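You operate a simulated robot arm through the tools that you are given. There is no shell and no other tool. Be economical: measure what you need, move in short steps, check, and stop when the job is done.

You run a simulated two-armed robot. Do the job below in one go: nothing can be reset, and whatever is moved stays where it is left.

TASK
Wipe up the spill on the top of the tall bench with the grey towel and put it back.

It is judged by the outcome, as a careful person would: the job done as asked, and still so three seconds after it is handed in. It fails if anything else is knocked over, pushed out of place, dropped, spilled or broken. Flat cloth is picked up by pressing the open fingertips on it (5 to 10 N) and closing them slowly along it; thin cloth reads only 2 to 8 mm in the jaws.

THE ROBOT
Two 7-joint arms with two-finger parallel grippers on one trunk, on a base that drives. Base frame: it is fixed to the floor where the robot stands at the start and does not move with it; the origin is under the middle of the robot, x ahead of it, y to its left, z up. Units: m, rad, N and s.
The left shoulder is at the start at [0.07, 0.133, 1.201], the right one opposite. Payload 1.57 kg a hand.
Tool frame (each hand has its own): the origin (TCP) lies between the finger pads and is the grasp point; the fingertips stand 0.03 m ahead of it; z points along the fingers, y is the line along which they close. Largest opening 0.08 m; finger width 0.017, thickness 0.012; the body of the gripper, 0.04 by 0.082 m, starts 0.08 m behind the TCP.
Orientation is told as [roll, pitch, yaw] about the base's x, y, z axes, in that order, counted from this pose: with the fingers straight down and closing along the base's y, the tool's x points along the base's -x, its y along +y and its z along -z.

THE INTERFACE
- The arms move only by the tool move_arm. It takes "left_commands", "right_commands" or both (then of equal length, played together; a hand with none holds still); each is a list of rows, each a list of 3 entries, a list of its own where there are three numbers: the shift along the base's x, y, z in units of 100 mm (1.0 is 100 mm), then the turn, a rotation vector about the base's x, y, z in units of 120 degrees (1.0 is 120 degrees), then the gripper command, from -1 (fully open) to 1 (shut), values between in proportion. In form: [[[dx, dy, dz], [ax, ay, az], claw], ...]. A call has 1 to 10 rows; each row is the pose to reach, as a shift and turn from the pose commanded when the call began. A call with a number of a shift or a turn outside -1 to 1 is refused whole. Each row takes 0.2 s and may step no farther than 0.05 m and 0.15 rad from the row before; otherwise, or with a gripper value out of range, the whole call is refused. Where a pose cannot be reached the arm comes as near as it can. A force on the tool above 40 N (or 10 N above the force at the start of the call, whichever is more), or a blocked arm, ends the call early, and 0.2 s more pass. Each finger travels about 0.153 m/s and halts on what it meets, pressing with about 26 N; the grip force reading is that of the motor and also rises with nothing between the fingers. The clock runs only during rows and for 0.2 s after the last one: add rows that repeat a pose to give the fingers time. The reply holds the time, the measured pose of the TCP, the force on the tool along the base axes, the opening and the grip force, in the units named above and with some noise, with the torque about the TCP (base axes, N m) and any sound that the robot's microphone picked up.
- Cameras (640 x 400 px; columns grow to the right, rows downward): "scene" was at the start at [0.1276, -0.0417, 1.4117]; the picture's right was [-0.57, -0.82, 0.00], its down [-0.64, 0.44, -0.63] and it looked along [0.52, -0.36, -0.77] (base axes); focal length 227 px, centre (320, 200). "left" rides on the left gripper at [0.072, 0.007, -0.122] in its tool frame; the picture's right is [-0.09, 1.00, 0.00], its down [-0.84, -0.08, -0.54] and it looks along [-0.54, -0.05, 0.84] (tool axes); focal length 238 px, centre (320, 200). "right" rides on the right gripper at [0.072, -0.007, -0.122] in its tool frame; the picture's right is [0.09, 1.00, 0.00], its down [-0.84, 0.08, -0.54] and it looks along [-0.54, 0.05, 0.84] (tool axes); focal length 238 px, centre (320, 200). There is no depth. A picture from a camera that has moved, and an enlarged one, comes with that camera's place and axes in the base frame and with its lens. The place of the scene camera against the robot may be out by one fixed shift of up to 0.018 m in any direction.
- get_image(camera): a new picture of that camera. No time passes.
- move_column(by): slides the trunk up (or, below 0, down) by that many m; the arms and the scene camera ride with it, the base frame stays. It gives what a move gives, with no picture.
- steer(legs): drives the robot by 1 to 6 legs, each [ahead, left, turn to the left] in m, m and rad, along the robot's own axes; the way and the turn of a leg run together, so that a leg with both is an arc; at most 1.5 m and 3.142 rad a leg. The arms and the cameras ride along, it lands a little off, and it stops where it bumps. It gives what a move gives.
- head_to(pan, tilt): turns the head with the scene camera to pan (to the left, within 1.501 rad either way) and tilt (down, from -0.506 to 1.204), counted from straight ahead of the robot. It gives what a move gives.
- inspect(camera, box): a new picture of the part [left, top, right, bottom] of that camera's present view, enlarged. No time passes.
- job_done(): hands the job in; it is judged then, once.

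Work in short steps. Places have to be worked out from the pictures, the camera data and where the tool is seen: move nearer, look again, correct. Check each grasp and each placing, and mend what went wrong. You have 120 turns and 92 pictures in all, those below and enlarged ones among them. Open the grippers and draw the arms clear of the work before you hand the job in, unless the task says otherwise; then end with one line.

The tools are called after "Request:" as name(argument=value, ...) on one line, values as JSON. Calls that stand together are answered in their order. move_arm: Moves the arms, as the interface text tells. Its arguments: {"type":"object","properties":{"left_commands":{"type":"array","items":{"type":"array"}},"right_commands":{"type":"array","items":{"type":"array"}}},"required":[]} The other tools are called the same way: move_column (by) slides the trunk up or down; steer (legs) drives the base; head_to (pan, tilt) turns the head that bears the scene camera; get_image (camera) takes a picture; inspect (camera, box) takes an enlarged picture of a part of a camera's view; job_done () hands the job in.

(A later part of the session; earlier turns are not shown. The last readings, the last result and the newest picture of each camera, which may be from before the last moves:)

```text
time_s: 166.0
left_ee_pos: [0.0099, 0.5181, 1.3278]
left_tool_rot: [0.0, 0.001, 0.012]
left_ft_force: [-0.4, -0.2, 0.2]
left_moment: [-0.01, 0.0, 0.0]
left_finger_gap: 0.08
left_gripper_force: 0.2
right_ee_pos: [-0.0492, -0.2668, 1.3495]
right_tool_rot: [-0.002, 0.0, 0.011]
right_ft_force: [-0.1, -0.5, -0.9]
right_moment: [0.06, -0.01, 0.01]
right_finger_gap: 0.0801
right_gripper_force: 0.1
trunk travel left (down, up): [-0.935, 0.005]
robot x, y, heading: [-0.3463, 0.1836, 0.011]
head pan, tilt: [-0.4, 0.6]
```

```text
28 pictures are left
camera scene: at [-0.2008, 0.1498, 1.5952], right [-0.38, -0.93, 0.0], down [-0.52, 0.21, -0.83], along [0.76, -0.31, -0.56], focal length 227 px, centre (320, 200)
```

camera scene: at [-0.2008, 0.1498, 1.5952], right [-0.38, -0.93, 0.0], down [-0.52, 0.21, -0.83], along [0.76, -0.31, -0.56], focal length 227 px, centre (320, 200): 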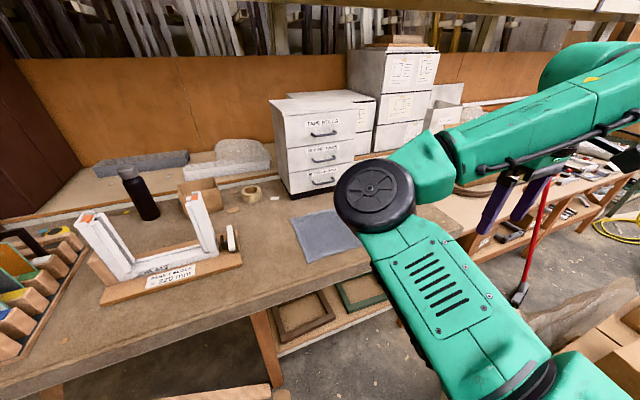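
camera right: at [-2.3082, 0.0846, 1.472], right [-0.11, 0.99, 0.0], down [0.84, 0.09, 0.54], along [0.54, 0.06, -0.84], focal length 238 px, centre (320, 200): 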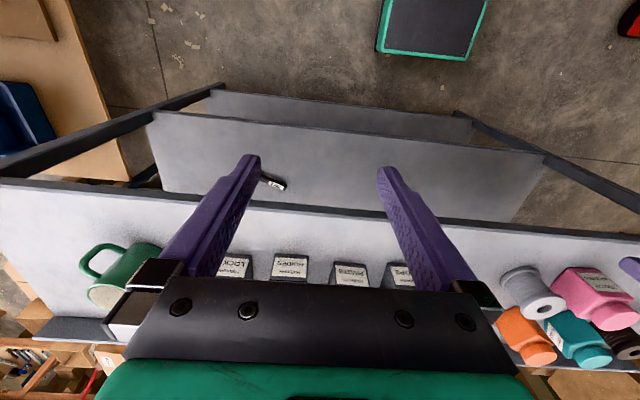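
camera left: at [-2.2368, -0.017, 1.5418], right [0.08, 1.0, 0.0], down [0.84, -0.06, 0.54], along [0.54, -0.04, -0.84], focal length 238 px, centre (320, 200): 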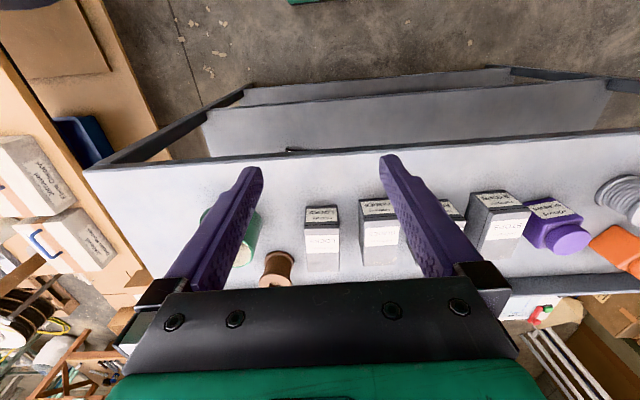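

Clear view now. I move right to see the bench's right end free of the elbow.

Request:
steer(legs=[[0, -0.65, 0]])

Request:
head_to(pan=0.0, tilt=0.6)

Request:
get_image(camera="scene")

Request:
inspect(camera="scene", box=[180, 170, 420, 320])

```text
time_s: 169.6
left_ee_pos: [0.0167, -0.1259, 1.3248]
left_tool_rot: [-0.002, 0.001, 0.005]
left_ft_force: [0.3, 0.1, 1.4]
left_moment: [0.02, 0.03, -0.04]
left_finger_gap: 0.08
left_gripper_force: 0.0
right_ee_pos: [-0.0474, -0.9115, 1.3496]
right_tool_rot: [-0.001, -0.001, 0.005]
right_ft_force: [0.7, -0.4, 0.5]
right_moment: [-0.05, 0.01, 0.04]
right_finger_gap: 0.0802
right_gripper_force: 0.0
trunk travel left (down, up): [-0.935, 0.005]
robot x, y, heading: [-0.342, -0.4586, 0.003]
head pan, tilt: [-0.4, 0.6]
```

```text
time_s: 170.5
left_ee_pos: [0.0154, -0.128, 1.3264]
left_tool_rot: [0.0, 0.001, 0.005]
left_ft_force: [0.2, 0.0, -0.1]
left_moment: [-0.02, -0.03, 0.0]
left_finger_gap: 0.08
left_gripper_force: 0.1
right_ee_pos: [-0.0471, -0.9142, 1.3494]
right_tool_rot: [0.0, 0.0, 0.006]
right_ft_force: [-0.9, 0.4, 0.0]
right_moment: [0.01, -0.03, 0.0]
right_finger_gap: 0.0798
right_gripper_force: 0.1
trunk travel left (down, up): [-0.935, 0.005]
robot x, y, heading: [-0.3412, -0.4593, 0.009]
head pan, tilt: [0.0, 0.6]
```

```text
27 pictures are left
camera scene: at [-0.1893, -0.4605, 1.5952], right [0.0, -1.0, 0.0], down [-0.56, 0.0, -0.83], along [0.83, 0.0, -0.56], focal length 227 px, centre (320, 200)
```

scene: 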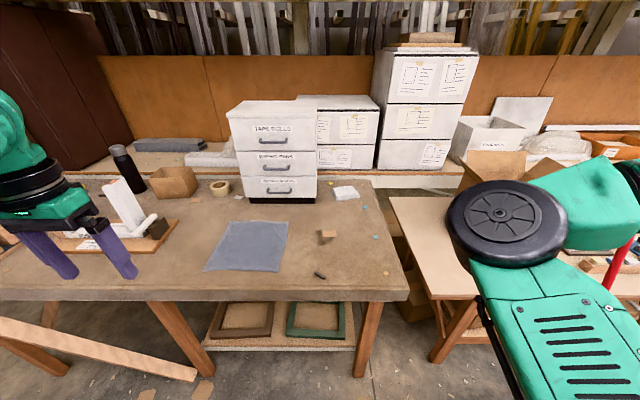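

```text
2.67 times, centred on (300, 245) of scene
camera zoom: at [-0.1893, -0.4605, 1.5952], right [0.0, -1.0, 0.0], down [-0.56, 0.0, -0.83], along [0.83, 0.0, -0.56], focal length 605 px, centre (373, 80)
```

zoom: 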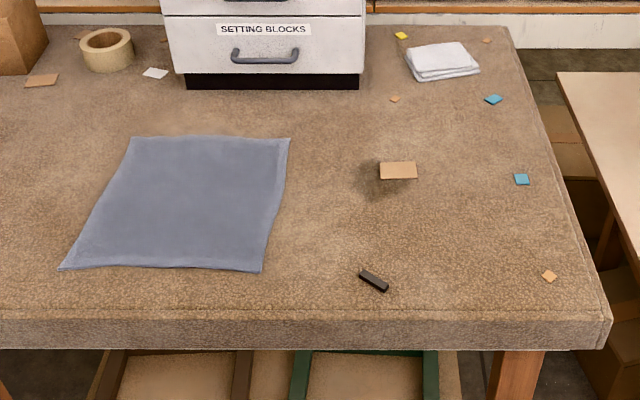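

A dark patch beside the tan block persists with my hands away. I zoom in on it.

Request:
inspect(camera="scene", box=[290, 215, 354, 255])

```text
10.00 times, centred on (322, 235) of scene
camera zoom: at [-0.1893, -0.4605, 1.5952], right [0.0, -1.0, 0.0], down [-0.56, 0.0, -0.83], along [0.83, 0.0, -0.56], focal length 2267 px, centre (300, -150)
```

zoom: 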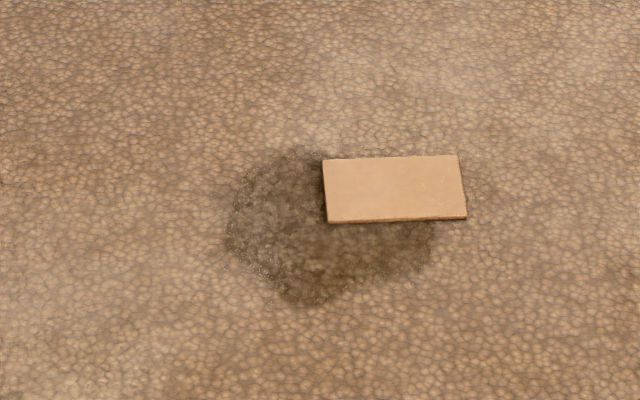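

That is the spill: a wet patch partly under a small tan card. Plan: right hand lifts the card aside, then pinches the towel near its near-right corner, wipes, lays it back, and returns the card. First I drive up and lower the trunk.

Request:
steer(legs=[[0.35, 0.03, -0.009]])

Request:
move_column(by=-0.16)

Request:
move_arm(right_commands=[[[0.2, 0.4, 0], [0, 0, 0], -1], [[0.4, 0.8, 0], [0, 0, 0], -1], [[0.5, 1.0, 0], [0, 0, 0], -1]])

Request:
move_arm(right_commands=[[[0.2, 0.4, 0], [0, 0, 0], -1], [[0.4, 0.8, 0], [0, 0, 0], -1], [[0.5, 1.0, 0], [0, 0, 0], -1]])

Request:
move_arm(right_commands=[[[0.2, 0.4, -0.2], [0, 0, 0], -1], [[0.4, 0.8, -0.4], [0, 0, 0], -1], [[0.5, 1.0, -0.5], [0, 0, 0], -1]])

Request:
get_image(camera="right")

```text
time_s: 172.8
left_ee_pos: [0.368, -0.1023, 1.3272]
left_tool_rot: [0.001, -0.003, -0.007]
left_ft_force: [0.1, -0.2, 0.2]
left_moment: [0.0, 0.01, -0.01]
left_finger_gap: 0.0798
left_gripper_force: 0.0
right_ee_pos: [0.2958, -0.8874, 1.3508]
right_tool_rot: [-0.002, -0.003, -0.007]
right_ft_force: [-0.1, 0.5, -0.7]
right_moment: [0.04, 0.0, 0.06]
right_finger_gap: 0.0799
right_gripper_force: 0.1
trunk travel left (down, up): [-0.935, 0.005]
robot x, y, heading: [0.0097, -0.4337, -0.006]
head pan, tilt: [0.0, 0.6]
```

```text
time_s: 174.6
left_ee_pos: [0.3706, -0.1025, 1.1659]
left_tool_rot: [-0.001, 0.0, -0.008]
left_ft_force: [0.1, 0.9, 0.2]
left_moment: [0.04, 0.03, 0.0]
left_finger_gap: 0.08
left_gripper_force: 0.1
right_ee_pos: [0.2988, -0.8876, 1.1897]
right_tool_rot: [-0.002, -0.001, -0.006]
right_ft_force: [0.1, 0.5, -1.0]
right_moment: [0.0, 0.04, 0.03]
right_finger_gap: 0.0798
right_gripper_force: 0.0
trunk travel left (down, up): [-0.775, 0.165]
robot x, y, heading: [0.0096, -0.434, -0.006]
head pan, tilt: [0.0, 0.6]
```

```text
time_s: 175.4
left_ee_pos: [0.3708, -0.1036, 1.1664]
left_tool_rot: [0.001, 0.0, -0.007]
left_ft_force: [-0.2, -0.5, -0.1]
left_moment: [-0.02, -0.01, 0.0]
left_finger_gap: 0.0801
left_gripper_force: 0.0
right_ee_pos: [0.3454, -0.8201, 1.19]
right_tool_rot: [0.002, 0.0, -0.009]
right_ft_force: [0.4, -0.3, 0.1]
right_moment: [0.0, 0.01, -0.04]
right_finger_gap: 0.0799
right_gripper_force: 0.1
right hand out of reach, approached as far as the arm can: row 2, 3
trunk travel left (down, up): [-0.775, 0.165]
robot x, y, heading: [0.0095, -0.437, -0.007]
head pan, tilt: [0.0, 0.6]
```

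```text
time_s: 176.2
left_ee_pos: [0.372, -0.1025, 1.1652]
left_tool_rot: [0.0, -0.001, -0.006]
left_ft_force: [-0.1, 0.5, -0.2]
left_moment: [-0.01, -0.01, -0.01]
left_finger_gap: 0.08
left_gripper_force: 0.0
right_ee_pos: [0.4111, -0.8011, 1.201]
right_tool_rot: [0.001, 0.004, -0.007]
right_ft_force: [-0.9, 0.2, -0.4]
right_moment: [0.0, 0.03, -0.01]
right_finger_gap: 0.08
right_gripper_force: 0.1
right hand out of reach, approached as far as the arm can: row 1, 2, 3
trunk travel left (down, up): [-0.775, 0.165]
robot x, y, heading: [0.014, -0.4304, -0.006]
head pan, tilt: [0.0, 0.6]
```

```text
time_s: 177.0
left_ee_pos: [0.3705, -0.1018, 1.166]
left_tool_rot: [0.0, -0.002, -0.008]
left_ft_force: [0.2, -0.1, 0.7]
left_moment: [0.02, -0.02, -0.01]
left_finger_gap: 0.0799
left_gripper_force: 0.0
right_ee_pos: [0.4736, -0.7702, 1.1839]
right_tool_rot: [-0.003, 0.001, -0.006]
right_ft_force: [0.0, -0.6, 0.1]
right_moment: [-0.04, 0.01, -0.02]
right_finger_gap: 0.0799
right_gripper_force: 0.1
right hand out of reach, approached as far as the arm can: row 1, 2, 3
trunk travel left (down, up): [-0.775, 0.165]
robot x, y, heading: [0.0101, -0.4341, -0.005]
head pan, tilt: [0.0, 0.6]
```

```text
24 pictures are left
camera right: at [0.4011, -0.7765, 1.3065], right [-0.08, 1.0, 0.0], down [0.84, 0.07, 0.54], along [0.54, 0.04, -0.84], focal length 238 px, centre (320, 200)
```

right: 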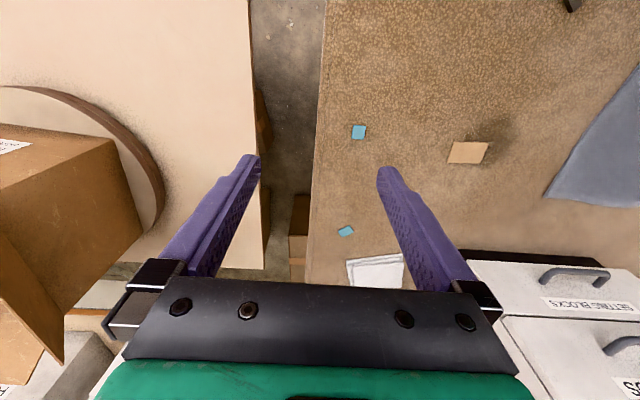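

The right arm strains at this height; I lower the hand a bit first and then move left.

Request:
move_arm(right_commands=[[[-0.2, 0, -0.4], [0, 0, 0], -1], [[-0.4, 0.1, -0.8], [0, 0, 0], -1], [[-0.5, 0.4, -0.9], [0, 0, 0], -1], [[-0.5, 0.8, -0.9], [0, 0, 0], -1], [[-0.5, 1.0, -0.9], [0, 0, 0], -1]])

Request:
move_arm(right_commands=[[[0.2, 0.4, 0], [0, 0, 0], -1], [[0.4, 0.8, 0], [0, 0, 0], -1], [[0.5, 1.0, 0], [0, 0, 0], -1]])

```text
time_s: 178.2
left_ee_pos: [0.3725, -0.1015, 1.1662]
left_tool_rot: [0.0, -0.001, -0.006]
left_ft_force: [-0.7, -0.8, -0.9]
left_moment: [0.0, 0.02, 0.04]
left_finger_gap: 0.0801
left_gripper_force: 0.1
right_ee_pos: [0.4903, -0.7667, 1.0838]
right_tool_rot: [-0.002, 0.002, -0.01]
right_ft_force: [0.4, 0.2, -0.1]
right_moment: [-0.03, 0.03, 0.02]
right_finger_gap: 0.0799
right_gripper_force: 0.0
right hand out of reach, approached as far as the arm can: row 1, 2, 3, 4, 5
trunk travel left (down, up): [-0.775, 0.165]
robot x, y, heading: [0.0099, -0.4334, -0.007]
head pan, tilt: [0.0, 0.6]
```

```text
time_s: 179.0
left_ee_pos: [0.37, -0.103, 1.167]
left_tool_rot: [0.0, 0.0, -0.008]
left_ft_force: [0.2, -0.3, 1.5]
left_moment: [-0.01, -0.02, 0.0]
left_finger_gap: 0.0801
left_gripper_force: 0.2
right_ee_pos: [0.5597, -0.6805, 1.0864]
right_tool_rot: [-0.001, 0.002, -0.008]
right_ft_force: [0.2, -0.5, 0.1]
right_moment: [0.0, -0.03, -0.02]
right_finger_gap: 0.0798
right_gripper_force: 0.0
right hand out of reach, approached as far as the arm can: row 1, 2, 3
trunk travel left (down, up): [-0.775, 0.165]
robot x, y, heading: [0.0066, -0.4352, -0.011]
head pan, tilt: [0.0, 0.6]
```

The arm seems to lag on a detour toward the accumulated commanded pose. I hold to see whether it converges.

Request:
move_arm(right_commands=[[[0, 0, 0], [0, 0, 0], -1], [[0, 0, 0], [0, 0, 0], -1], [[0, 0, 0], [0, 0, 0], -1], [[0, 0, 0], [0, 0, 0], -1]])

```text
time_s: 180.0
left_ee_pos: [0.3712, -0.1016, 1.1663]
left_tool_rot: [0.0, 0.001, -0.007]
left_ft_force: [0.1, -0.9, 0.1]
left_moment: [-0.01, -0.01, -0.02]
left_finger_gap: 0.0802
left_gripper_force: 0.0
right_ee_pos: [0.5615, -0.6808, 1.0873]
right_tool_rot: [-0.001, 0.0, -0.007]
right_ft_force: [0.8, 0.1, -0.3]
right_moment: [0.01, 0.01, 0.0]
right_finger_gap: 0.0801
right_gripper_force: 0.1
trunk travel left (down, up): [-0.775, 0.165]
robot x, y, heading: [0.0089, -0.4327, -0.007]
head pan, tilt: [0.0, 0.6]
```

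Request:
move_arm(right_commands=[[[-0.1, 0.3, -0.2], [0, 0, 0], -1], [[-0.2, 0.6, -0.4], [0, 0, 0], -1], [[-0.3, 0.9, -0.6], [0, 0, 0], -1], [[-0.3, 1.0, -0.7], [0, 0, 0], -1]])

Request:
head_to(pan=-0.2, tilt=0.8)

Request:
get_image(camera="scene")

```text
time_s: 181.0
left_ee_pos: [0.3707, -0.1015, 1.1662]
left_tool_rot: [-0.001, 0.001, -0.007]
left_ft_force: [1.2, -0.2, 0.5]
left_moment: [-0.02, 0.01, 0.0]
left_finger_gap: 0.0802
left_gripper_force: 0.0
right_ee_pos: [0.5691, -0.5847, 0.9999]
right_tool_rot: [-0.003, 0.0, -0.008]
right_ft_force: [0.1, -0.6, 0.0]
right_moment: [-0.04, -0.02, 0.0]
right_finger_gap: 0.08
right_gripper_force: 0.1
right hand out of reach, approached as far as the arm can: row 1, 2, 3, 4
trunk travel left (down, up): [-0.775, 0.165]
robot x, y, heading: [0.0094, -0.4292, -0.011]
head pan, tilt: [0.0, 0.6]
```

```text
time_s: 181.7
left_ee_pos: [0.3706, -0.1013, 1.1659]
left_tool_rot: [0.0, 0.001, -0.006]
left_ft_force: [0.1, 0.0, -0.3]
left_moment: [0.0, -0.01, 0.01]
left_finger_gap: 0.0799
left_gripper_force: 0.1
right_ee_pos: [0.5706, -0.5862, 1.001]
right_tool_rot: [-0.003, 0.0, -0.008]
right_ft_force: [0.1, -0.2, 0.1]
right_moment: [0.0, 0.01, 0.01]
right_finger_gap: 0.0801
right_gripper_force: 0.1
trunk travel left (down, up): [-0.775, 0.165]
robot x, y, heading: [0.0112, -0.4359, -0.003]
head pan, tilt: [-0.201, 0.799]
```

```text
23 pictures are left
camera scene: at [0.1526, -0.4476, 1.4184], right [-0.21, -0.98, 0.0], down [-0.7, 0.15, -0.7], along [0.68, -0.14, -0.72], focal length 227 px, centre (320, 200)
```

scene: 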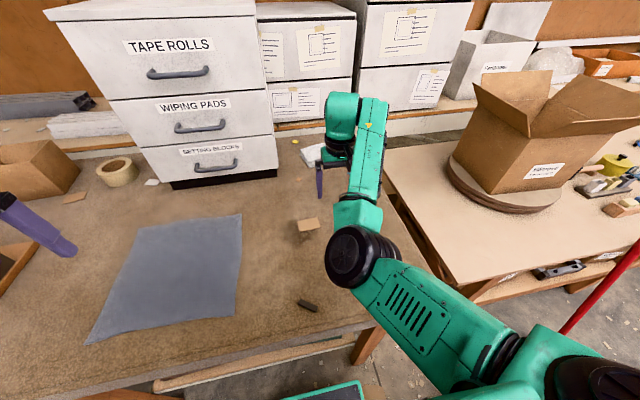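

The arm works best about 20° to its own side, so I shift the base left by 0.13 m and test inward motion at this lower height.

Request:
steer(legs=[[0, 0.13, 0]])

Request:
move_arm(right_commands=[[[-0.3, 0, 0], [0, 0, 0], -1], [[-0.6, 0, 0], [0, 0, 0], -1], [[-0.9, 0, 0], [0, 0, 0], -1], [[-0.9, 0, 0], [0, 0, 0], -1]])

Request:
get_image(camera="right")

```text
time_s: 183.0
left_ee_pos: [0.3699, 0.0286, 1.1668]
left_tool_rot: [0.0, 0.0, -0.002]
left_ft_force: [-0.7, -0.5, -0.5]
left_moment: [-0.02, -0.02, 0.02]
left_finger_gap: 0.08
left_gripper_force: 0.1
right_ee_pos: [0.571, -0.4536, 1.0009]
right_tool_rot: [-0.001, -0.001, -0.004]
right_ft_force: [-0.2, 0.2, 0.1]
right_moment: [0.03, 0.0, 0.02]
right_finger_gap: 0.0799
right_gripper_force: 0.0
trunk travel left (down, up): [-0.775, 0.165]
robot x, y, heading: [0.0126, -0.3037, 0.0]
head pan, tilt: [-0.201, 0.799]
```

```text
time_s: 184.0
left_ee_pos: [0.37, 0.0295, 1.1672]
left_tool_rot: [0.001, 0.001, -0.002]
left_ft_force: [0.7, 0.3, -0.2]
left_moment: [0.03, -0.02, 0.0]
left_finger_gap: 0.0801
left_gripper_force: 0.0
right_ee_pos: [0.5492, -0.4646, 0.962]
right_tool_rot: [-0.003, 0.0, -0.004]
right_ft_force: [-0.9, 0.5, 0.9]
right_moment: [-0.03, 0.01, -0.01]
right_finger_gap: 0.0799
right_gripper_force: 0.2
right hand out of reach, approached as far as the arm can: row 1, 2, 3, 4
trunk travel left (down, up): [-0.775, 0.165]
robot x, y, heading: [0.0101, -0.3046, 0.001]
head pan, tilt: [-0.201, 0.799]
```

```text
22 pictures are left
camera right: at [0.478, -0.4708, 1.0845], right [-0.09, 1.0, 0.0], down [0.84, 0.07, 0.54], along [0.54, 0.04, -0.84], focal length 238 px, centre (320, 200)
```

right: 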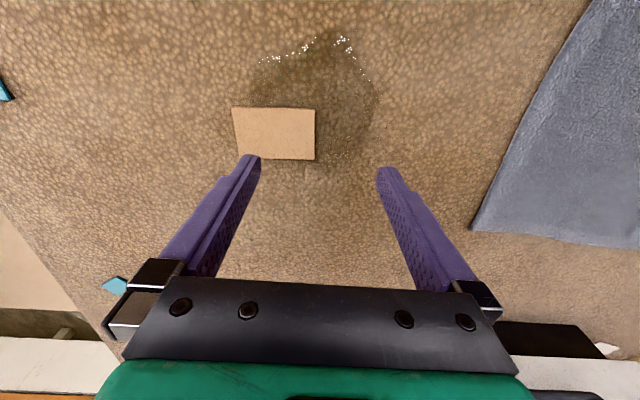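

Good close view: card at x 0.53–0.58, y −0.548…−0.472 (centre ≈(0.555,−0.51)); spill centred ≈(0.525,−0.465), radius ≈0.06; towel's right edge y≈−0.27. I turn the gripper 90° to grip the card across its short side.

Request:
move_arm(right_commands=[[[0, 0, 0], [0, 0, 0.07], -1], [[0, 0, 0], [0, 0, 0.14], -1], [[0, 0, 0], [0, 0, 0.21], -1], [[0, 0, 0], [0, 0, 0.28], -1], [[0, 0, 0], [0, 0, 0.35], -1], [[0, 0, 0], [0, 0, 0.42], -1], [[0, 0, 0], [0, 0, 0.49], -1], [[0, 0, 0], [0, 0, 0.56], -1], [[0, 0, 0], [0, 0, 0.63], -1], [[0, 0, 0], [0, 0, 0.7], -1]])

Request:
move_arm(right_commands=[[[0, 0, 0], [0, 0, 0.05], -1], [[0, -0.2, 0], [0, 0, 0.05], -1], [[0, -0.45, 0], [0, 0, 0.05], -1], [[0, -0.45, 0], [0, 0, 0.05], -1]])

Request:
get_image(camera="right")

```text
time_s: 186.2
left_ee_pos: [0.3694, 0.0308, 1.1662]
left_tool_rot: [-0.002, 0.0, -0.002]
left_ft_force: [0.4, 0.1, 0.4]
left_moment: [0.03, -0.01, 0.01]
left_finger_gap: 0.0801
left_gripper_force: 0.0
right_ee_pos: [0.5466, -0.4652, 0.9598]
right_tool_rot: [-0.001, 0.005, 1.463]
right_ft_force: [0.2, -0.2, -0.2]
right_moment: [0.0, -0.02, -0.01]
right_finger_gap: 0.08
right_gripper_force: 0.1
trunk travel left (down, up): [-0.775, 0.165]
robot x, y, heading: [0.0099, -0.303, -0.005]
head pan, tilt: [-0.201, 0.799]
```

```text
time_s: 187.2
left_ee_pos: [0.3699, 0.0307, 1.1657]
left_tool_rot: [-0.001, 0.0, -0.001]
left_ft_force: [0.2, -0.4, -0.2]
left_moment: [0.0, 0.0, 0.0]
left_finger_gap: 0.0799
left_gripper_force: 0.0
right_ee_pos: [0.5476, -0.507, 0.9616]
right_tool_rot: [-0.001, 0.001, 1.568]
right_ft_force: [-0.4, 0.2, 0.4]
right_moment: [0.01, 0.01, 0.02]
right_finger_gap: 0.0796
right_gripper_force: 0.1
trunk travel left (down, up): [-0.775, 0.165]
robot x, y, heading: [0.0082, -0.3022, -0.004]
head pan, tilt: [-0.201, 0.799]
```

```text
21 pictures are left
camera right: at [0.5559, -0.5785, 1.0829], right [-1.0, -0.09, 0.0], down [-0.08, 0.84, 0.54], along [-0.05, 0.54, -0.84], focal length 238 px, centre (320, 200)
```

right: 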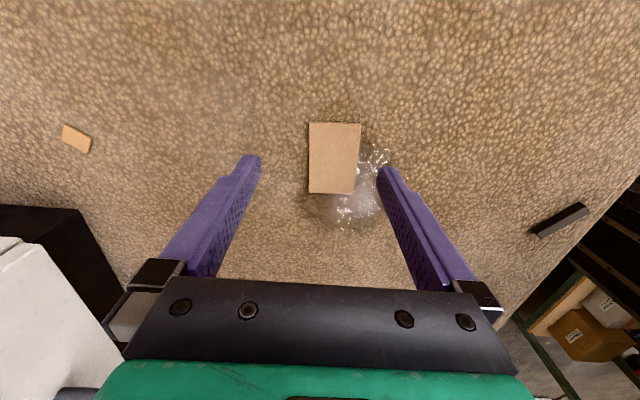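

Comparing the two views, the surface fits better at z≈0.895 (card centre (0.538,−0.503)). I descend carefully, feeling for contact.

Request:
move_arm(right_commands=[[[-0.1, 0.04, 0], [0, 0, 0], -1], [[-0.1, 0.04, -0.1], [0, 0, 0], -1], [[-0.1, 0.04, -0.2], [0, 0, 0], -1], [[-0.1, 0.04, -0.25], [0, 0, 0], -1], [[-0.1, 0.04, -0.25], [0, 0, 0], -1]])

Request:
get_image(camera="right")

```text
time_s: 188.4
left_ee_pos: [0.3699, 0.0302, 1.1676]
left_tool_rot: [0.001, -0.001, -0.003]
left_ft_force: [-0.8, 0.1, 0.2]
left_moment: [-0.02, 0.0, 0.0]
left_finger_gap: 0.0799
left_gripper_force: 0.1
right_ee_pos: [0.5391, -0.5078, 0.9383]
right_tool_rot: [-0.005, 0.006, 1.562]
right_ft_force: [0.2, 0.2, -0.5]
right_moment: [-0.04, 0.0, -0.02]
right_finger_gap: 0.0801
right_gripper_force: 0.0
trunk travel left (down, up): [-0.775, 0.165]
robot x, y, heading: [0.007, -0.3001, 0.002]
head pan, tilt: [-0.201, 0.799]
```

```text
20 pictures are left
camera right: at [0.5449, -0.5795, 1.0608], right [-1.0, -0.08, 0.0], down [-0.07, 0.84, 0.54], along [-0.04, 0.53, -0.84], focal length 238 px, centre (320, 200)
```

right: 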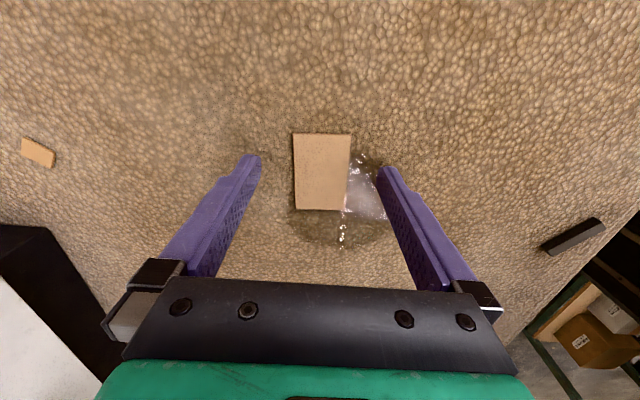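

Well aligned in x; shift slightly +y and descend until contact.

Request:
move_arm(right_commands=[[[-0.02, 0.1, 0], [0, 0, 0], -1], [[-0.02, 0.1, -0.07], [0, 0, 0], -1], [[-0.02, 0.1, -0.14], [0, 0, 0], -1], [[-0.02, 0.1, -0.2], [0, 0, 0], -1], [[-0.02, 0.1, -0.2], [0, 0, 0], -1]])

Request:
get_image(camera="right")

```text
time_s: 189.5
left_ee_pos: [0.3652, 0.0321, 1.168]
left_tool_rot: [-0.002, -0.002, -0.002]
left_ft_force: [1.4, -0.7, -0.4]
left_moment: [-0.01, 0.03, 0.0]
left_finger_gap: 0.0803
left_gripper_force: 0.0
right_ee_pos: [0.5395, -0.5029, 0.9305]
right_tool_rot: [-0.03, 0.016, 1.552]
right_ft_force: [-12.6, 4.4, 22.6]
right_moment: [0.29, 1.53, -0.07]
right_finger_gap: 0.0801
right_gripper_force: 0.0
trunk travel left (down, up): [-0.775, 0.165]
robot x, y, heading: [0.0116, -0.3027, 0.002]
head pan, tilt: [-0.201, 0.799]
stopped in row 5 (right hand): the force on the tool passed its limit (the readings are from after the stop); the commanded pose is now the measured one
```

```text
19 pictures are left
camera right: at [0.5413, -0.5738, 1.0546], right [-1.0, -0.08, -0.03], down [-0.08, 0.85, 0.53], along [-0.02, 0.53, -0.85], focal length 238 px, centre (320, 200)
```

right: 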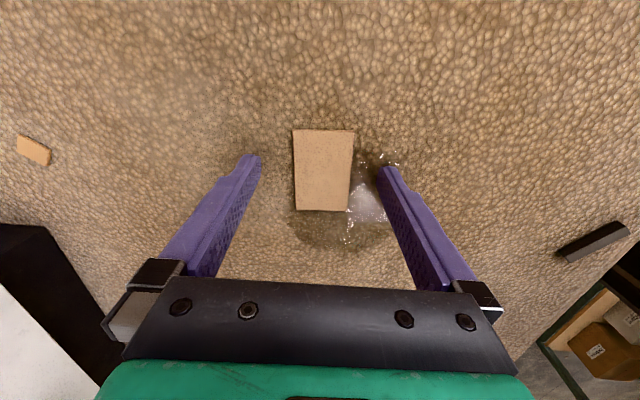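

Contact: the bench surface is at z≈0.90. I ease off by 2–3 mm and close on the card slowly.

Request:
move_arm(right_commands=[[[0, 0.03, 0.03], [0.012, -0.006, 0.008], -1], [[0, 0.03, 0.03], [0.012, -0.006, 0.008], -0.5], [[0, 0.03, 0.03], [0.012, -0.006, 0.008], 0.0], [[0, 0.03, 0.03], [0.012, -0.006, 0.008], 0.3], [[0, 0.03, 0.03], [0.012, -0.006, 0.008], 0.5], [[0, 0.03, 0.03], [0.012, -0.006, 0.008], 0.5]])

Request:
get_image(camera="right")

```text
time_s: 190.9
left_ee_pos: [0.37, 0.0298, 1.1655]
left_tool_rot: [0.0, -0.001, -0.002]
left_ft_force: [0.1, 0.2, -0.6]
left_moment: [0.06, -0.01, 0.01]
left_finger_gap: 0.0801
left_gripper_force: 0.1
right_ee_pos: [0.5423, -0.5067, 0.9321]
right_tool_rot: [-0.04, -0.004, 1.561]
right_ft_force: [-1.4, -2.1, 2.1]
right_moment: [-0.07, 0.1, 0.04]
right_finger_gap: 0.0214
right_gripper_force: 0.9
trunk travel left (down, up): [-0.775, 0.165]
robot x, y, heading: [0.013, -0.3039, 0.0]
head pan, tilt: [-0.201, 0.799]
```

```text
18 pictures are left
camera right: at [0.5448, -0.5796, 1.0528], right [-1.0, -0.08, -0.04], down [-0.09, 0.84, 0.54], along [-0.01, 0.54, -0.84], focal length 238 px, centre (320, 200)
```

right: 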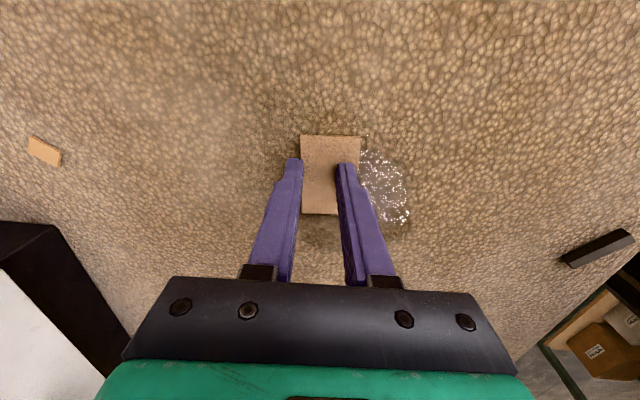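

The fingers slid over the thin card (hand slightly tilted). I raise, reopen, straighten the tilt, and come down again lightly.

Request:
move_arm(right_commands=[[[0, 0, 0.1], [0, 0, 0], 0.5], [[-0.05, 0.05, 0.1], [-0.002, 0.019, 0.003], -0.2], [[-0.05, 0.05, 0.1], [-0.002, 0.019, 0.003], -1], [[-0.05, 0.05, 0.1], [-0.002, 0.019, 0.003], -1]])

Request:
move_arm(right_commands=[[[0, 0, -0.05], [0, 0, 0], -1], [[0, 0, -0.08], [0, 0, 0], -1], [[0, 0, -0.1], [0, 0, 0], -1], [[0, 0, -0.11], [0, 0, 0], -1]])

Request:
get_image(camera="right")

```text
time_s: 191.9
left_ee_pos: [0.3697, 0.029, 1.1659]
left_tool_rot: [0.001, -0.001, -0.005]
left_ft_force: [0.7, -0.8, 0.7]
left_moment: [-0.01, 0.01, 0.02]
left_finger_gap: 0.08
left_gripper_force: 0.1
right_ee_pos: [0.5373, -0.4999, 0.9409]
right_tool_rot: [0.0, -0.002, 1.569]
right_ft_force: [-0.6, 0.5, -0.2]
right_moment: [-0.02, -0.06, -0.03]
right_finger_gap: 0.0797
right_gripper_force: 0.0
trunk travel left (down, up): [-0.775, 0.165]
robot x, y, heading: [0.0119, -0.3016, 0.0]
head pan, tilt: [-0.201, 0.799]
```

```text
time_s: 192.9
left_ee_pos: [0.3712, 0.0304, 1.167]
left_tool_rot: [0.0, 0.0, -0.003]
left_ft_force: [0.6, -0.5, -0.5]
left_moment: [-0.03, 0.03, 0.02]
left_finger_gap: 0.08
left_gripper_force: 0.0
right_ee_pos: [0.5378, -0.5015, 0.9307]
right_tool_rot: [-0.001, 0.0, 1.568]
right_ft_force: [-0.3, 0.7, 0.9]
right_moment: [-0.01, 0.01, 0.03]
right_finger_gap: 0.0799
right_gripper_force: 0.1
trunk travel left (down, up): [-0.775, 0.165]
robot x, y, heading: [0.0063, -0.3004, 0.003]
head pan, tilt: [-0.201, 0.799]
```

```text
17 pictures are left
camera right: at [0.5457, -0.5738, 1.0531], right [-1.0, -0.09, 0.0], down [-0.08, 0.84, 0.54], along [-0.05, 0.54, -0.84], focal length 238 px, centre (320, 200)
```

right: 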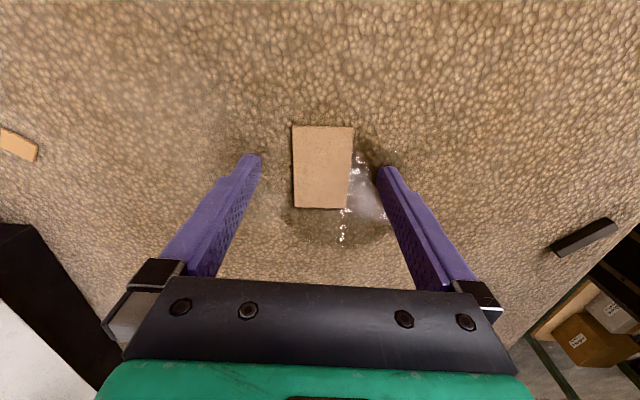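

No contact yet when upright. I go on down in fine steps.

Request:
move_arm(right_commands=[[[0, 0.03, -0.03], [0, 0, 0], -1], [[0, 0.03, -0.05], [0, 0, 0], -1], [[0, 0.03, -0.07], [0, 0, 0], -1], [[0, 0.03, -0.07], [0, 0, 0], -1]])

```text
time_s: 193.9
left_ee_pos: [0.3659, 0.0306, 1.1684]
left_tool_rot: [0.001, -0.007, -0.002]
left_ft_force: [0.0, 0.5, 0.0]
left_moment: [-0.03, -0.01, 0.01]
left_finger_gap: 0.0801
left_gripper_force: 0.0
right_ee_pos: [0.5374, -0.4993, 0.9301]
right_tool_rot: [-0.018, 0.004, 1.568]
right_ft_force: [1.9, -8.8, 35.0]
right_moment: [-0.06, 1.56, 0.17]
right_finger_gap: 0.077
right_gripper_force: 0.1
trunk travel left (down, up): [-0.775, 0.165]
robot x, y, heading: [0.0083, -0.302, -0.003]
head pan, tilt: [-0.201, 0.799]
```

Contact at TCP z≈0.930. I ease by 1 mm and close slowly while touching the bench lightly.

Request:
move_arm(right_commands=[[[0, 0, 0.04], [0, 0, 0], -0.8], [[0, 0, 0.04], [0, 0, 0], -0.5], [[0, 0, 0.04], [0, 0, 0], -0.2], [[0, 0, 0.04], [0, 0, 0], 0.0], [[0, 0, 0.04], [0, 0, 0], 0.2], [[0, 0, 0.04], [0, 0, 0], 0.4], [[0, 0, 0.04], [0, 0, 0], 0.4]])

Request:
get_image(camera="right")

```text
time_s: 195.5
left_ee_pos: [0.3637, 0.0302, 1.168]
left_tool_rot: [0.0, -0.007, -0.001]
left_ft_force: [-0.4, 0.5, 0.3]
left_moment: [0.02, -0.01, -0.04]
left_finger_gap: 0.0802
left_gripper_force: 0.1
right_ee_pos: [0.5329, -0.4996, 0.9301]
right_tool_rot: [-0.007, 0.005, 1.569]
right_ft_force: [-14.8, -2.2, 20.5]
right_moment: [0.12, 0.94, 0.14]
right_finger_gap: 0.0373
right_gripper_force: 7.5
trunk travel left (down, up): [-0.775, 0.165]
robot x, y, heading: [0.011, -0.299, 0.001]
head pan, tilt: [-0.201, 0.799]
```

```text
16 pictures are left
camera right: at [0.5393, -0.5712, 1.0524], right [-1.0, -0.09, -0.01], down [-0.08, 0.84, 0.54], along [-0.04, 0.54, -0.84], focal length 238 px, centre (320, 200)
```

right: 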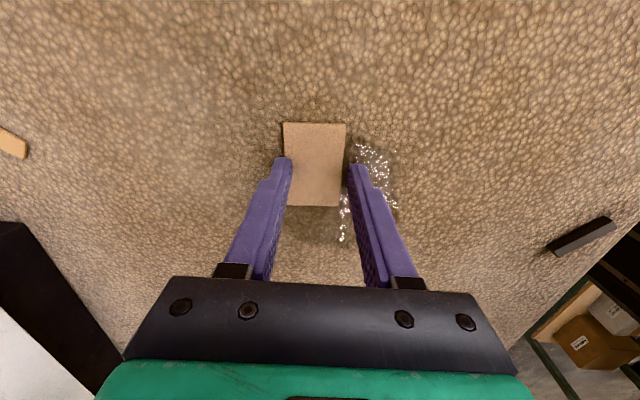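

The gap stopped at 37 mm with force rising – the card seems gripped. I tighten and lift.

Request:
move_arm(right_commands=[[[0, 0, 0], [0, 0, 0], 0.6], [[0, 0, 0], [0, 0, 0], 0.7], [[0, 0, 0.1], [0, 0, 0], 0.7], [[0, 0, 0.3], [0, 0, 0], 0.7], [[0, 0, 0.6], [0, 0, 0], 0.7], [[0, 0, 0.9], [0, 0, 0], 0.7], [[0, 0, 0.9], [0, 0, 0], 0.7]])

Request:
get_image(camera="right")

```text
time_s: 197.1
left_ee_pos: [0.3693, 0.0299, 1.1671]
left_tool_rot: [0.001, -0.002, -0.002]
left_ft_force: [-0.5, 0.0, 0.4]
left_moment: [0.02, -0.02, -0.01]
left_finger_gap: 0.08
left_gripper_force: 0.0
right_ee_pos: [0.564, -0.499, 1.0085]
right_tool_rot: [0.001, -0.007, 1.579]
right_ft_force: [0.0, 0.3, -0.1]
right_moment: [-0.01, 0.01, 0.0]
right_finger_gap: 0.0122
right_gripper_force: 0.0
right hand out of reach, approached as far as the arm can: row 5, 6, 7
trunk travel left (down, up): [-0.775, 0.165]
robot x, y, heading: [0.0116, -0.3028, -0.003]
head pan, tilt: [-0.201, 0.799]
```

```text
15 pictures are left
camera right: at [0.5717, -0.5722, 1.1296], right [-0.99, -0.1, 0.0], down [-0.08, 0.83, 0.55], along [-0.06, 0.55, -0.84], focal length 238 px, centre (320, 200)
```

right: 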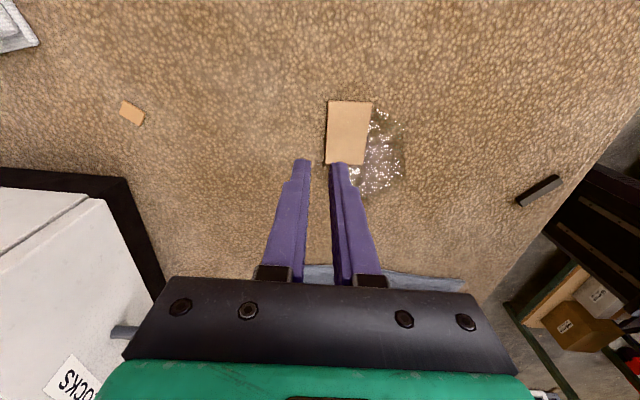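

The card slipped (still at its place, centre ≈(0.536,−0.503), about 38 mm wide). I retry with better centring and a narrower opening, pressing only lightly.

Request:
move_arm(right_commands=[[[-0.1, -0.01, -0.2], [0, 0, 0], -0.2], [[-0.2, -0.03, -0.4], [0.003, 0.0, -0.004], -0.2], [[-0.27, -0.04, -0.65], [0.003, 0.0, -0.004], -0.2], [[-0.27, -0.04, -0.7], [0.003, 0, -0.004], -0.2], [[-0.27, -0.04, -0.75], [0.003, 0, -0.004], -0.2], [[-0.27, -0.04, -0.75], [0.003, 0, -0.004], -0.2]])

Request:
get_image(camera="right")

```text
time_s: 198.5
left_ee_pos: [0.3704, 0.0286, 1.1658]
left_tool_rot: [0.0, 0.0, -0.002]
left_ft_force: [0.4, -0.2, 0.2]
left_moment: [0.01, -0.01, 0.01]
left_finger_gap: 0.08
left_gripper_force: 0.1
right_ee_pos: [0.5391, -0.509, 0.9295]
right_tool_rot: [-0.002, -0.008, 1.564]
right_ft_force: [-0.2, -0.2, 1.9]
right_moment: [-0.02, 0.06, 0.01]
right_finger_gap: 0.048
right_gripper_force: 0.1
trunk travel left (down, up): [-0.775, 0.165]
robot x, y, heading: [0.0093, -0.302, -0.004]
head pan, tilt: [-0.201, 0.799]
```

```text
14 pictures are left
camera right: at [0.5455, -0.5822, 1.0515], right [-1.0, -0.09, 0.0], down [-0.07, 0.83, 0.55], along [-0.04, 0.55, -0.84], focal length 238 px, centre (320, 200)
```

right: 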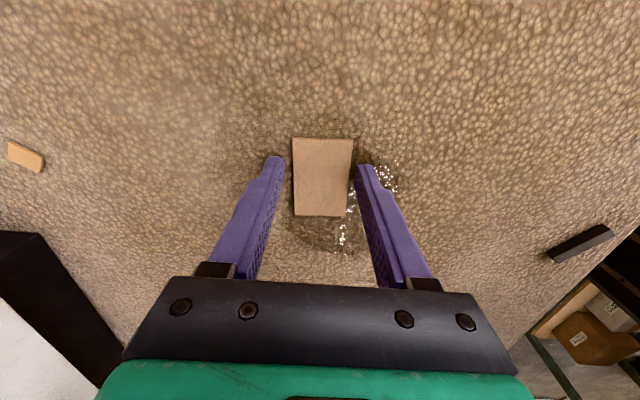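

Nicely straddled with light touch. I press 2 mm more and close gently.

Request:
move_arm(right_commands=[[[-0.01, 0.05, -0.015], [0, 0.0, 0], -0.2], [[-0.01, 0.05, -0.025], [0, 0, 0], -0.1], [[-0.01, 0.05, -0.025], [0, 0, 0], 0.0], [[-0.01, 0.05, -0.025], [0, 0, 0], 0.1], [[-0.01, 0.05, -0.02], [0, 0, 0], 0.2], [[-0.01, 0.05, -0.02], [0, 0, 0], 0.3], [[-0.01, 0.05, -0.02], [0, 0, 0], 0.3]])

```text
time_s: 200.1
left_ee_pos: [0.3665, 0.0298, 1.1673]
left_tool_rot: [0.001, -0.003, -0.001]
left_ft_force: [-0.3, -0.8, -0.3]
left_moment: [0.02, -0.01, -0.02]
left_finger_gap: 0.08
left_gripper_force: 0.0
right_ee_pos: [0.535, -0.5038, 0.929]
right_tool_rot: [-0.005, -0.003, 1.562]
right_ft_force: [-4.5, -0.9, 13.2]
right_moment: [-0.13, 0.43, 0.03]
right_finger_gap: 0.0324
right_gripper_force: 2.5
trunk travel left (down, up): [-0.775, 0.165]
robot x, y, heading: [0.0076, -0.3017, 0.002]
head pan, tilt: [-0.201, 0.799]
```

Request:
inspect(camera="right", box=[240, 100, 400, 260])

```text
2.50 times, centred on (320, 180) of right
camera zoom: at [0.5414, -0.5771, 1.0518], right [-1.0, -0.08, 0.0], down [-0.07, 0.84, 0.54], along [-0.04, 0.54, -0.84], focal length 596 px, centre (320, 250)
```

zoom: 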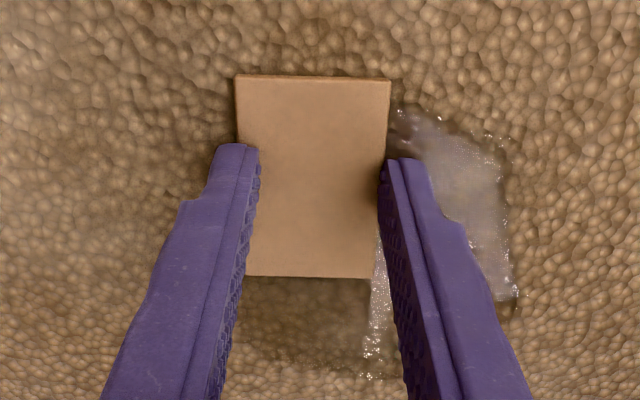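

The +x finger rides on the thin card while the other touches the bench. I reopen, tilt slightly so that both tips reach the bench, and retry.

Request:
move_arm(right_commands=[[[0, 0, 0.08], [0, 0, 0], 0.1], [[0.03, 0, 0.08], [0, 0.015, 0], -0.3], [[0.04, 0, 0.08], [0, 0.028, 0], -0.3], [[0.04, 0, 0.04], [0, 0.028, 0], -0.3], [[0.04, 0, 0.01], [0, 0.028, 0], -0.3], [[0.04, 0, 0.0], [0, 0.028, 0], -0.3]])

Request:
move_arm(right_commands=[[[0, 0, -0.02], [0, 0, 0], -0.3], [[0, 0, -0.03], [0, 0, 0], -0.3]])

```text
time_s: 201.5
left_ee_pos: [0.3674, 0.0322, 1.1669]
left_tool_rot: [-0.002, -0.003, -0.002]
left_ft_force: [0.4, 0.0, 0.1]
left_moment: [-0.01, 0.0, -0.03]
left_finger_gap: 0.0797
left_gripper_force: 0.0
right_ee_pos: [0.5394, -0.4968, 0.9323]
right_tool_rot: [0.047, -0.011, 1.57]
right_ft_force: [4.7, -1.8, 25.4]
right_moment: [-0.18, -1.07, -0.09]
right_finger_gap: 0.0544
right_gripper_force: 2.1
trunk travel left (down, up): [-0.775, 0.165]
robot x, y, heading: [0.0111, -0.3028, -0.006]
head pan, tilt: [-0.201, 0.799]
```

```text
time_s: 202.0
left_ee_pos: [0.3672, 0.0314, 1.1664]
left_tool_rot: [-0.002, -0.002, -0.002]
left_ft_force: [-0.5, -0.1, -0.2]
left_moment: [0.04, 0.04, -0.02]
left_finger_gap: 0.0802
left_gripper_force: 0.0
right_ee_pos: [0.5429, -0.4971, 0.9309]
right_tool_rot: [0.043, -0.01, 1.571]
right_ft_force: [-4.5, 2.5, 20.4]
right_moment: [-0.04, -0.49, 0.07]
right_finger_gap: 0.0471
right_gripper_force: 0.0
trunk travel left (down, up): [-0.775, 0.165]
robot x, y, heading: [0.0088, -0.3035, 0.001]
head pan, tilt: [-0.201, 0.799]
stopped in row 2 (right hand): the force on the tool passed its limit (the readings are from after the stop); the commanded pose is now the measured one
```

Request:
move_arm(right_commands=[[[0, 0, 0.05], [0, 0, 0], -0.3], [[-0.05, -0.03, 0.05], [0, -0.006, 0], -0.3], [[-0.05, -0.03, 0.01], [0, -0.006, 0], -0.3], [[-0.05, -0.03, -0.01], [0, -0.006, 0], -0.3]])

Request:
inspect(camera="right", box=[240, 100, 400, 260])

```text
time_s: 203.0
left_ee_pos: [0.367, 0.0317, 1.1682]
left_tool_rot: [0.001, -0.004, -0.001]
left_ft_force: [-0.5, -0.1, -0.5]
left_moment: [0.02, 0.0, -0.01]
left_finger_gap: 0.08
left_gripper_force: 0.0
right_ee_pos: [0.5374, -0.5037, 0.9315]
right_tool_rot: [0.029, -0.004, 1.567]
right_ft_force: [2.4, -3.8, 23.5]
right_moment: [-0.19, -0.98, -0.1]
right_finger_gap: 0.0546
right_gripper_force: 1.2
trunk travel left (down, up): [-0.775, 0.165]
robot x, y, heading: [0.0052, -0.303, -0.005]
head pan, tilt: [-0.201, 0.799]
```

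```text
2.50 times, centred on (320, 180) of right
camera zoom: at [0.5474, -0.5769, 1.0523], right [-1.0, -0.09, 0.03], down [-0.06, 0.83, 0.55], along [-0.07, 0.54, -0.84], focal length 596 px, centre (320, 250)
```

zoom: 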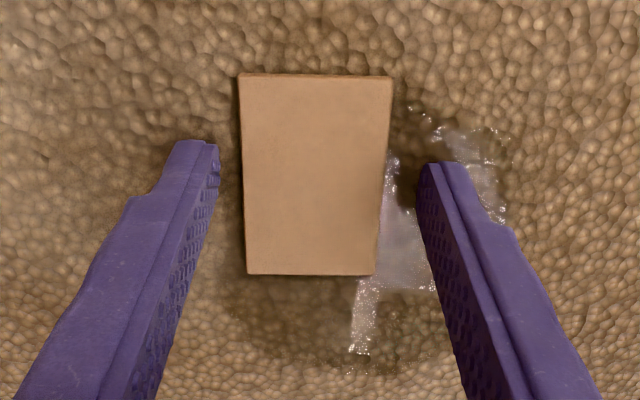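

Well centred. I ease the press slightly, level a bit, and close.

Request:
move_arm(right_commands=[[[0.01, 0, 0.005], [0, -0.006, 0], -0.25], [[0.01, 0, 0.005], [0, -0.006, 0], -0.15], [[0.01, 0, 0.005], [0, -0.006, 0], -0.05], [[0.01, 0, 0.005], [0, -0.006, 0], 0.05], [[0.01, 0, 0.005], [0, -0.006, 0], 0.15], [[0.01, 0, 0.005], [0, -0.006, 0], 0.2], [[0.01, 0, 0.005], [0, -0.006, 0], 0.2]])

Request:
inspect(camera="right", box=[240, 100, 400, 260])

```text
time_s: 204.6
left_ee_pos: [0.37, 0.031, 1.1656]
left_tool_rot: [-0.001, 0.001, 0.0]
left_ft_force: [-0.2, 0.5, -0.1]
left_moment: [0.02, -0.03, 0.02]
left_finger_gap: 0.0799
left_gripper_force: 0.0
right_ee_pos: [0.5404, -0.5046, 0.9302]
right_tool_rot: [0.017, -0.007, 1.569]
right_ft_force: [15.6, -2.9, 23.1]
right_moment: [-0.2, -1.12, 0.0]
right_finger_gap: 0.0447
right_gripper_force: 6.9
trunk travel left (down, up): [-0.775, 0.165]
robot x, y, heading: [0.0095, -0.3024, -0.0]
head pan, tilt: [-0.201, 0.799]
```

```text
2.50 times, centred on (320, 180) of right
camera zoom: at [0.5504, -0.5772, 1.0518], right [-1.0, -0.09, 0.02], down [-0.06, 0.83, 0.55], along [-0.06, 0.55, -0.84], focal length 596 px, centre (320, 250)
```

zoom: 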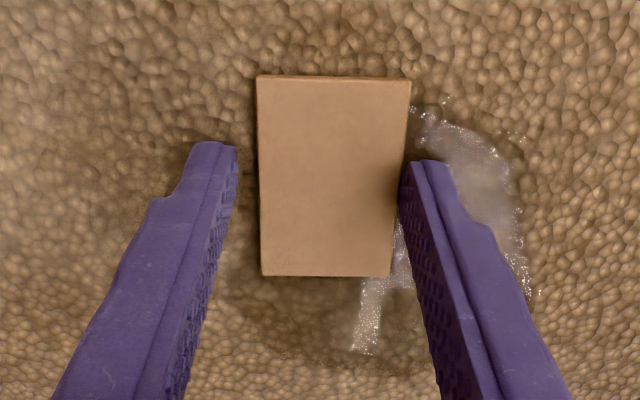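

Right finger at the card's edge; the left is held by friction. I lighten the press and continue closing.

Request:
move_arm(right_commands=[[[0, 0, 0.012], [0, 0, 0], 0.2], [[-0.03, 0, 0.018], [0, 0, 0], 0.2], [[-0.03, 0, 0.018], [0, 0, 0], 0.25], [[-0.03, 0, 0.018], [0, 0, 0], 0.35], [[-0.03, 0, 0.018], [0, 0, 0], 0.35]])

Request:
inspect(camera="right", box=[240, 100, 400, 260])

```text
time_s: 205.8
left_ee_pos: [0.3701, 0.0304, 1.1671]
left_tool_rot: [0.001, 0.001, -0.001]
left_ft_force: [0.4, -0.5, -0.8]
left_moment: [-0.01, 0.02, 0.02]
left_finger_gap: 0.0802
left_gripper_force: 0.1
right_ee_pos: [0.5359, -0.5056, 0.9312]
right_tool_rot: [0.022, -0.007, 1.564]
right_ft_force: [-0.2, 2.0, 2.0]
right_moment: [0.02, 0.04, 0.07]
right_finger_gap: 0.0256
right_gripper_force: 0.1
trunk travel left (down, up): [-0.775, 0.165]
robot x, y, heading: [0.0095, -0.3025, -0.002]
head pan, tilt: [-0.201, 0.799]
```

```text
2.50 times, centred on (320, 180) of right
camera zoom: at [0.5464, -0.5783, 1.0519], right [-1.0, -0.09, 0.02], down [-0.06, 0.83, 0.55], along [-0.07, 0.55, -0.84], focal length 596 px, centre (320, 250)
```

zoom: 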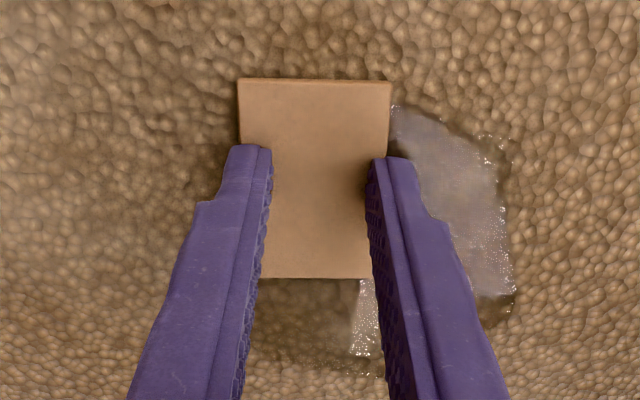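

The fingers slid over it again and the card did not budge under 15 N – it is practically flush and fixed, so wiping over it is harmless. I leave it, raise the hand, turn it back and go for the towel, backing the base 4 cm.

Request:
move_arm(right_commands=[[[0, 0, 0.3], [0, 0, 0], 0.35], [[0, 0.05, 0.5], [0, 0, -0.07], 0.0], [[0, 0.1, 0.5], [0, -0.005, -0.14], -0.25], [[0, 0.2, 0.5], [0, -0.01, -0.21], -0.25], [[0, 0.3, 0.5], [0, -0.01, -0.28], -0.25], [[0, 0.4, 0.5], [0, -0.01, -0.35], -0.25], [[0, 0.5, 0.5], [0, -0.01, -0.42], -0.25], [[0, 0.6, 0.5], [0, -0.01, -0.49], -0.25], [[0, 0.7, 0.5], [0, -0.01, -0.56], -0.25], [[0, 0.8, 0.5], [0, -0.01, -0.63], -0.25]])

Request:
steer(legs=[[-0.04, 0, 0]])

Request:
move_arm(right_commands=[[[0, 0.2, 0], [0, 0, -0.06], -0.25], [[0, 0.5, 0], [0, 0, -0.115], -0.25], [[-0.1, 0.8, 0], [0, 0, -0.115], -0.25], [[-0.2, 1.0, -0.1], [0, 0, -0.115], -0.25], [[-0.2, 1.0, -0.1], [0, 0, -0.115], -0.25]])

```text
time_s: 208.0
left_ee_pos: [0.3693, 0.0303, 1.1662]
left_tool_rot: [-0.001, -0.002, -0.003]
left_ft_force: [0.0, 0.4, -0.5]
left_moment: [0.0, -0.03, 0.02]
left_finger_gap: 0.08
left_gripper_force: 0.1
right_ee_pos: [0.5544, -0.4263, 0.9671]
right_tool_rot: [0.003, -0.026, 0.244]
right_ft_force: [0.0, -0.1, -0.2]
right_moment: [0.02, 0.01, -0.01]
right_finger_gap: 0.05
right_gripper_force: 0.1
right hand out of reach, approached as far as the arm can: row 2, 3, 4, 5, 6, 7, 8, 9, 10
trunk travel left (down, up): [-0.775, 0.165]
robot x, y, heading: [0.0071, -0.3011, 0.002]
head pan, tilt: [-0.201, 0.799]
```

```text
time_s: 208.8
left_ee_pos: [0.3368, 0.031, 1.1635]
left_tool_rot: [0.001, 0.005, -0.001]
left_ft_force: [0.0, -0.6, -0.1]
left_moment: [0.01, 0.05, -0.01]
left_finger_gap: 0.08
left_gripper_force: 0.1
right_ee_pos: [0.5195, -0.4251, 0.9614]
right_tool_rot: [0.004, -0.015, 0.246]
right_ft_force: [-0.2, -0.6, -0.4]
right_moment: [-0.01, 0.06, -0.01]
right_finger_gap: 0.05
right_gripper_force: 0.1
trunk travel left (down, up): [-0.775, 0.165]
robot x, y, heading: [-0.0281, -0.3022, -0.003]
head pan, tilt: [-0.201, 0.799]
```

```text
time_s: 210.1
left_ee_pos: [0.3329, 0.0304, 1.1666]
left_tool_rot: [-0.001, 0.0, -0.002]
left_ft_force: [0.3, -0.1, 0.0]
left_moment: [-0.01, -0.01, -0.01]
left_finger_gap: 0.0802
left_gripper_force: 0.2
right_ee_pos: [0.5079, -0.3805, 0.9571]
right_tool_rot: [-0.008, -0.035, -0.013]
right_ft_force: [-0.4, 0.1, 0.0]
right_moment: [0.01, 0.01, -0.01]
right_finger_gap: 0.05
right_gripper_force: 0.1
right hand out of reach, approached as far as the arm can: row 3, 4, 5
trunk travel left (down, up): [-0.775, 0.165]
robot x, y, heading: [-0.0274, -0.3032, -0.004]
head pan, tilt: [-0.201, 0.799]
```

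The hand can't go farther left at this base position; I drive the base left 0.12 and back 0.04 so the hand comes above the towel's right edge.

Request:
steer(legs=[[-0.04, 0.12, 0]])

Request:
get_image(camera="right")

```text
time_s: 211.3
left_ee_pos: [0.2918, 0.1449, 1.1664]
left_tool_rot: [0.002, 0.0, 0.001]
left_ft_force: [-0.3, 0.0, 0.1]
left_moment: [0.02, -0.04, 0.02]
left_finger_gap: 0.0798
left_gripper_force: 0.0
right_ee_pos: [0.4673, -0.2661, 0.9533]
right_tool_rot: [-0.013, -0.029, -0.006]
right_ft_force: [0.5, 0.4, 0.4]
right_moment: [0.04, 0.0, 0.0]
right_finger_gap: 0.0501
right_gripper_force: 0.1
trunk travel left (down, up): [-0.775, 0.165]
robot x, y, heading: [-0.0692, -0.1912, 0.005]
head pan, tilt: [-0.201, 0.799]
```

```text
9 pictures are left
camera right: at [0.3934, -0.2708, 1.0728], right [-0.09, 1.0, -0.02], down [0.82, 0.08, 0.56], along [0.56, 0.04, -0.83], focal length 238 px, centre (320, 200)
```

right: 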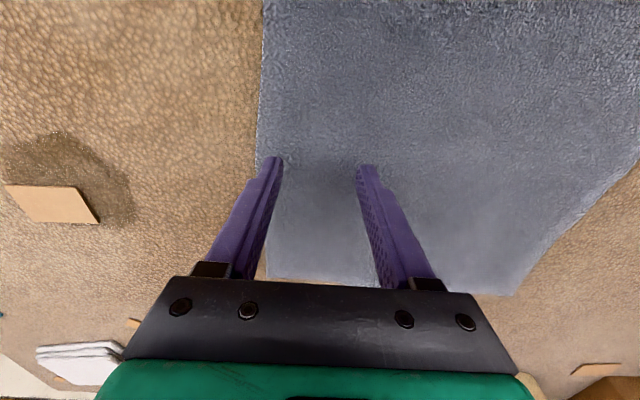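

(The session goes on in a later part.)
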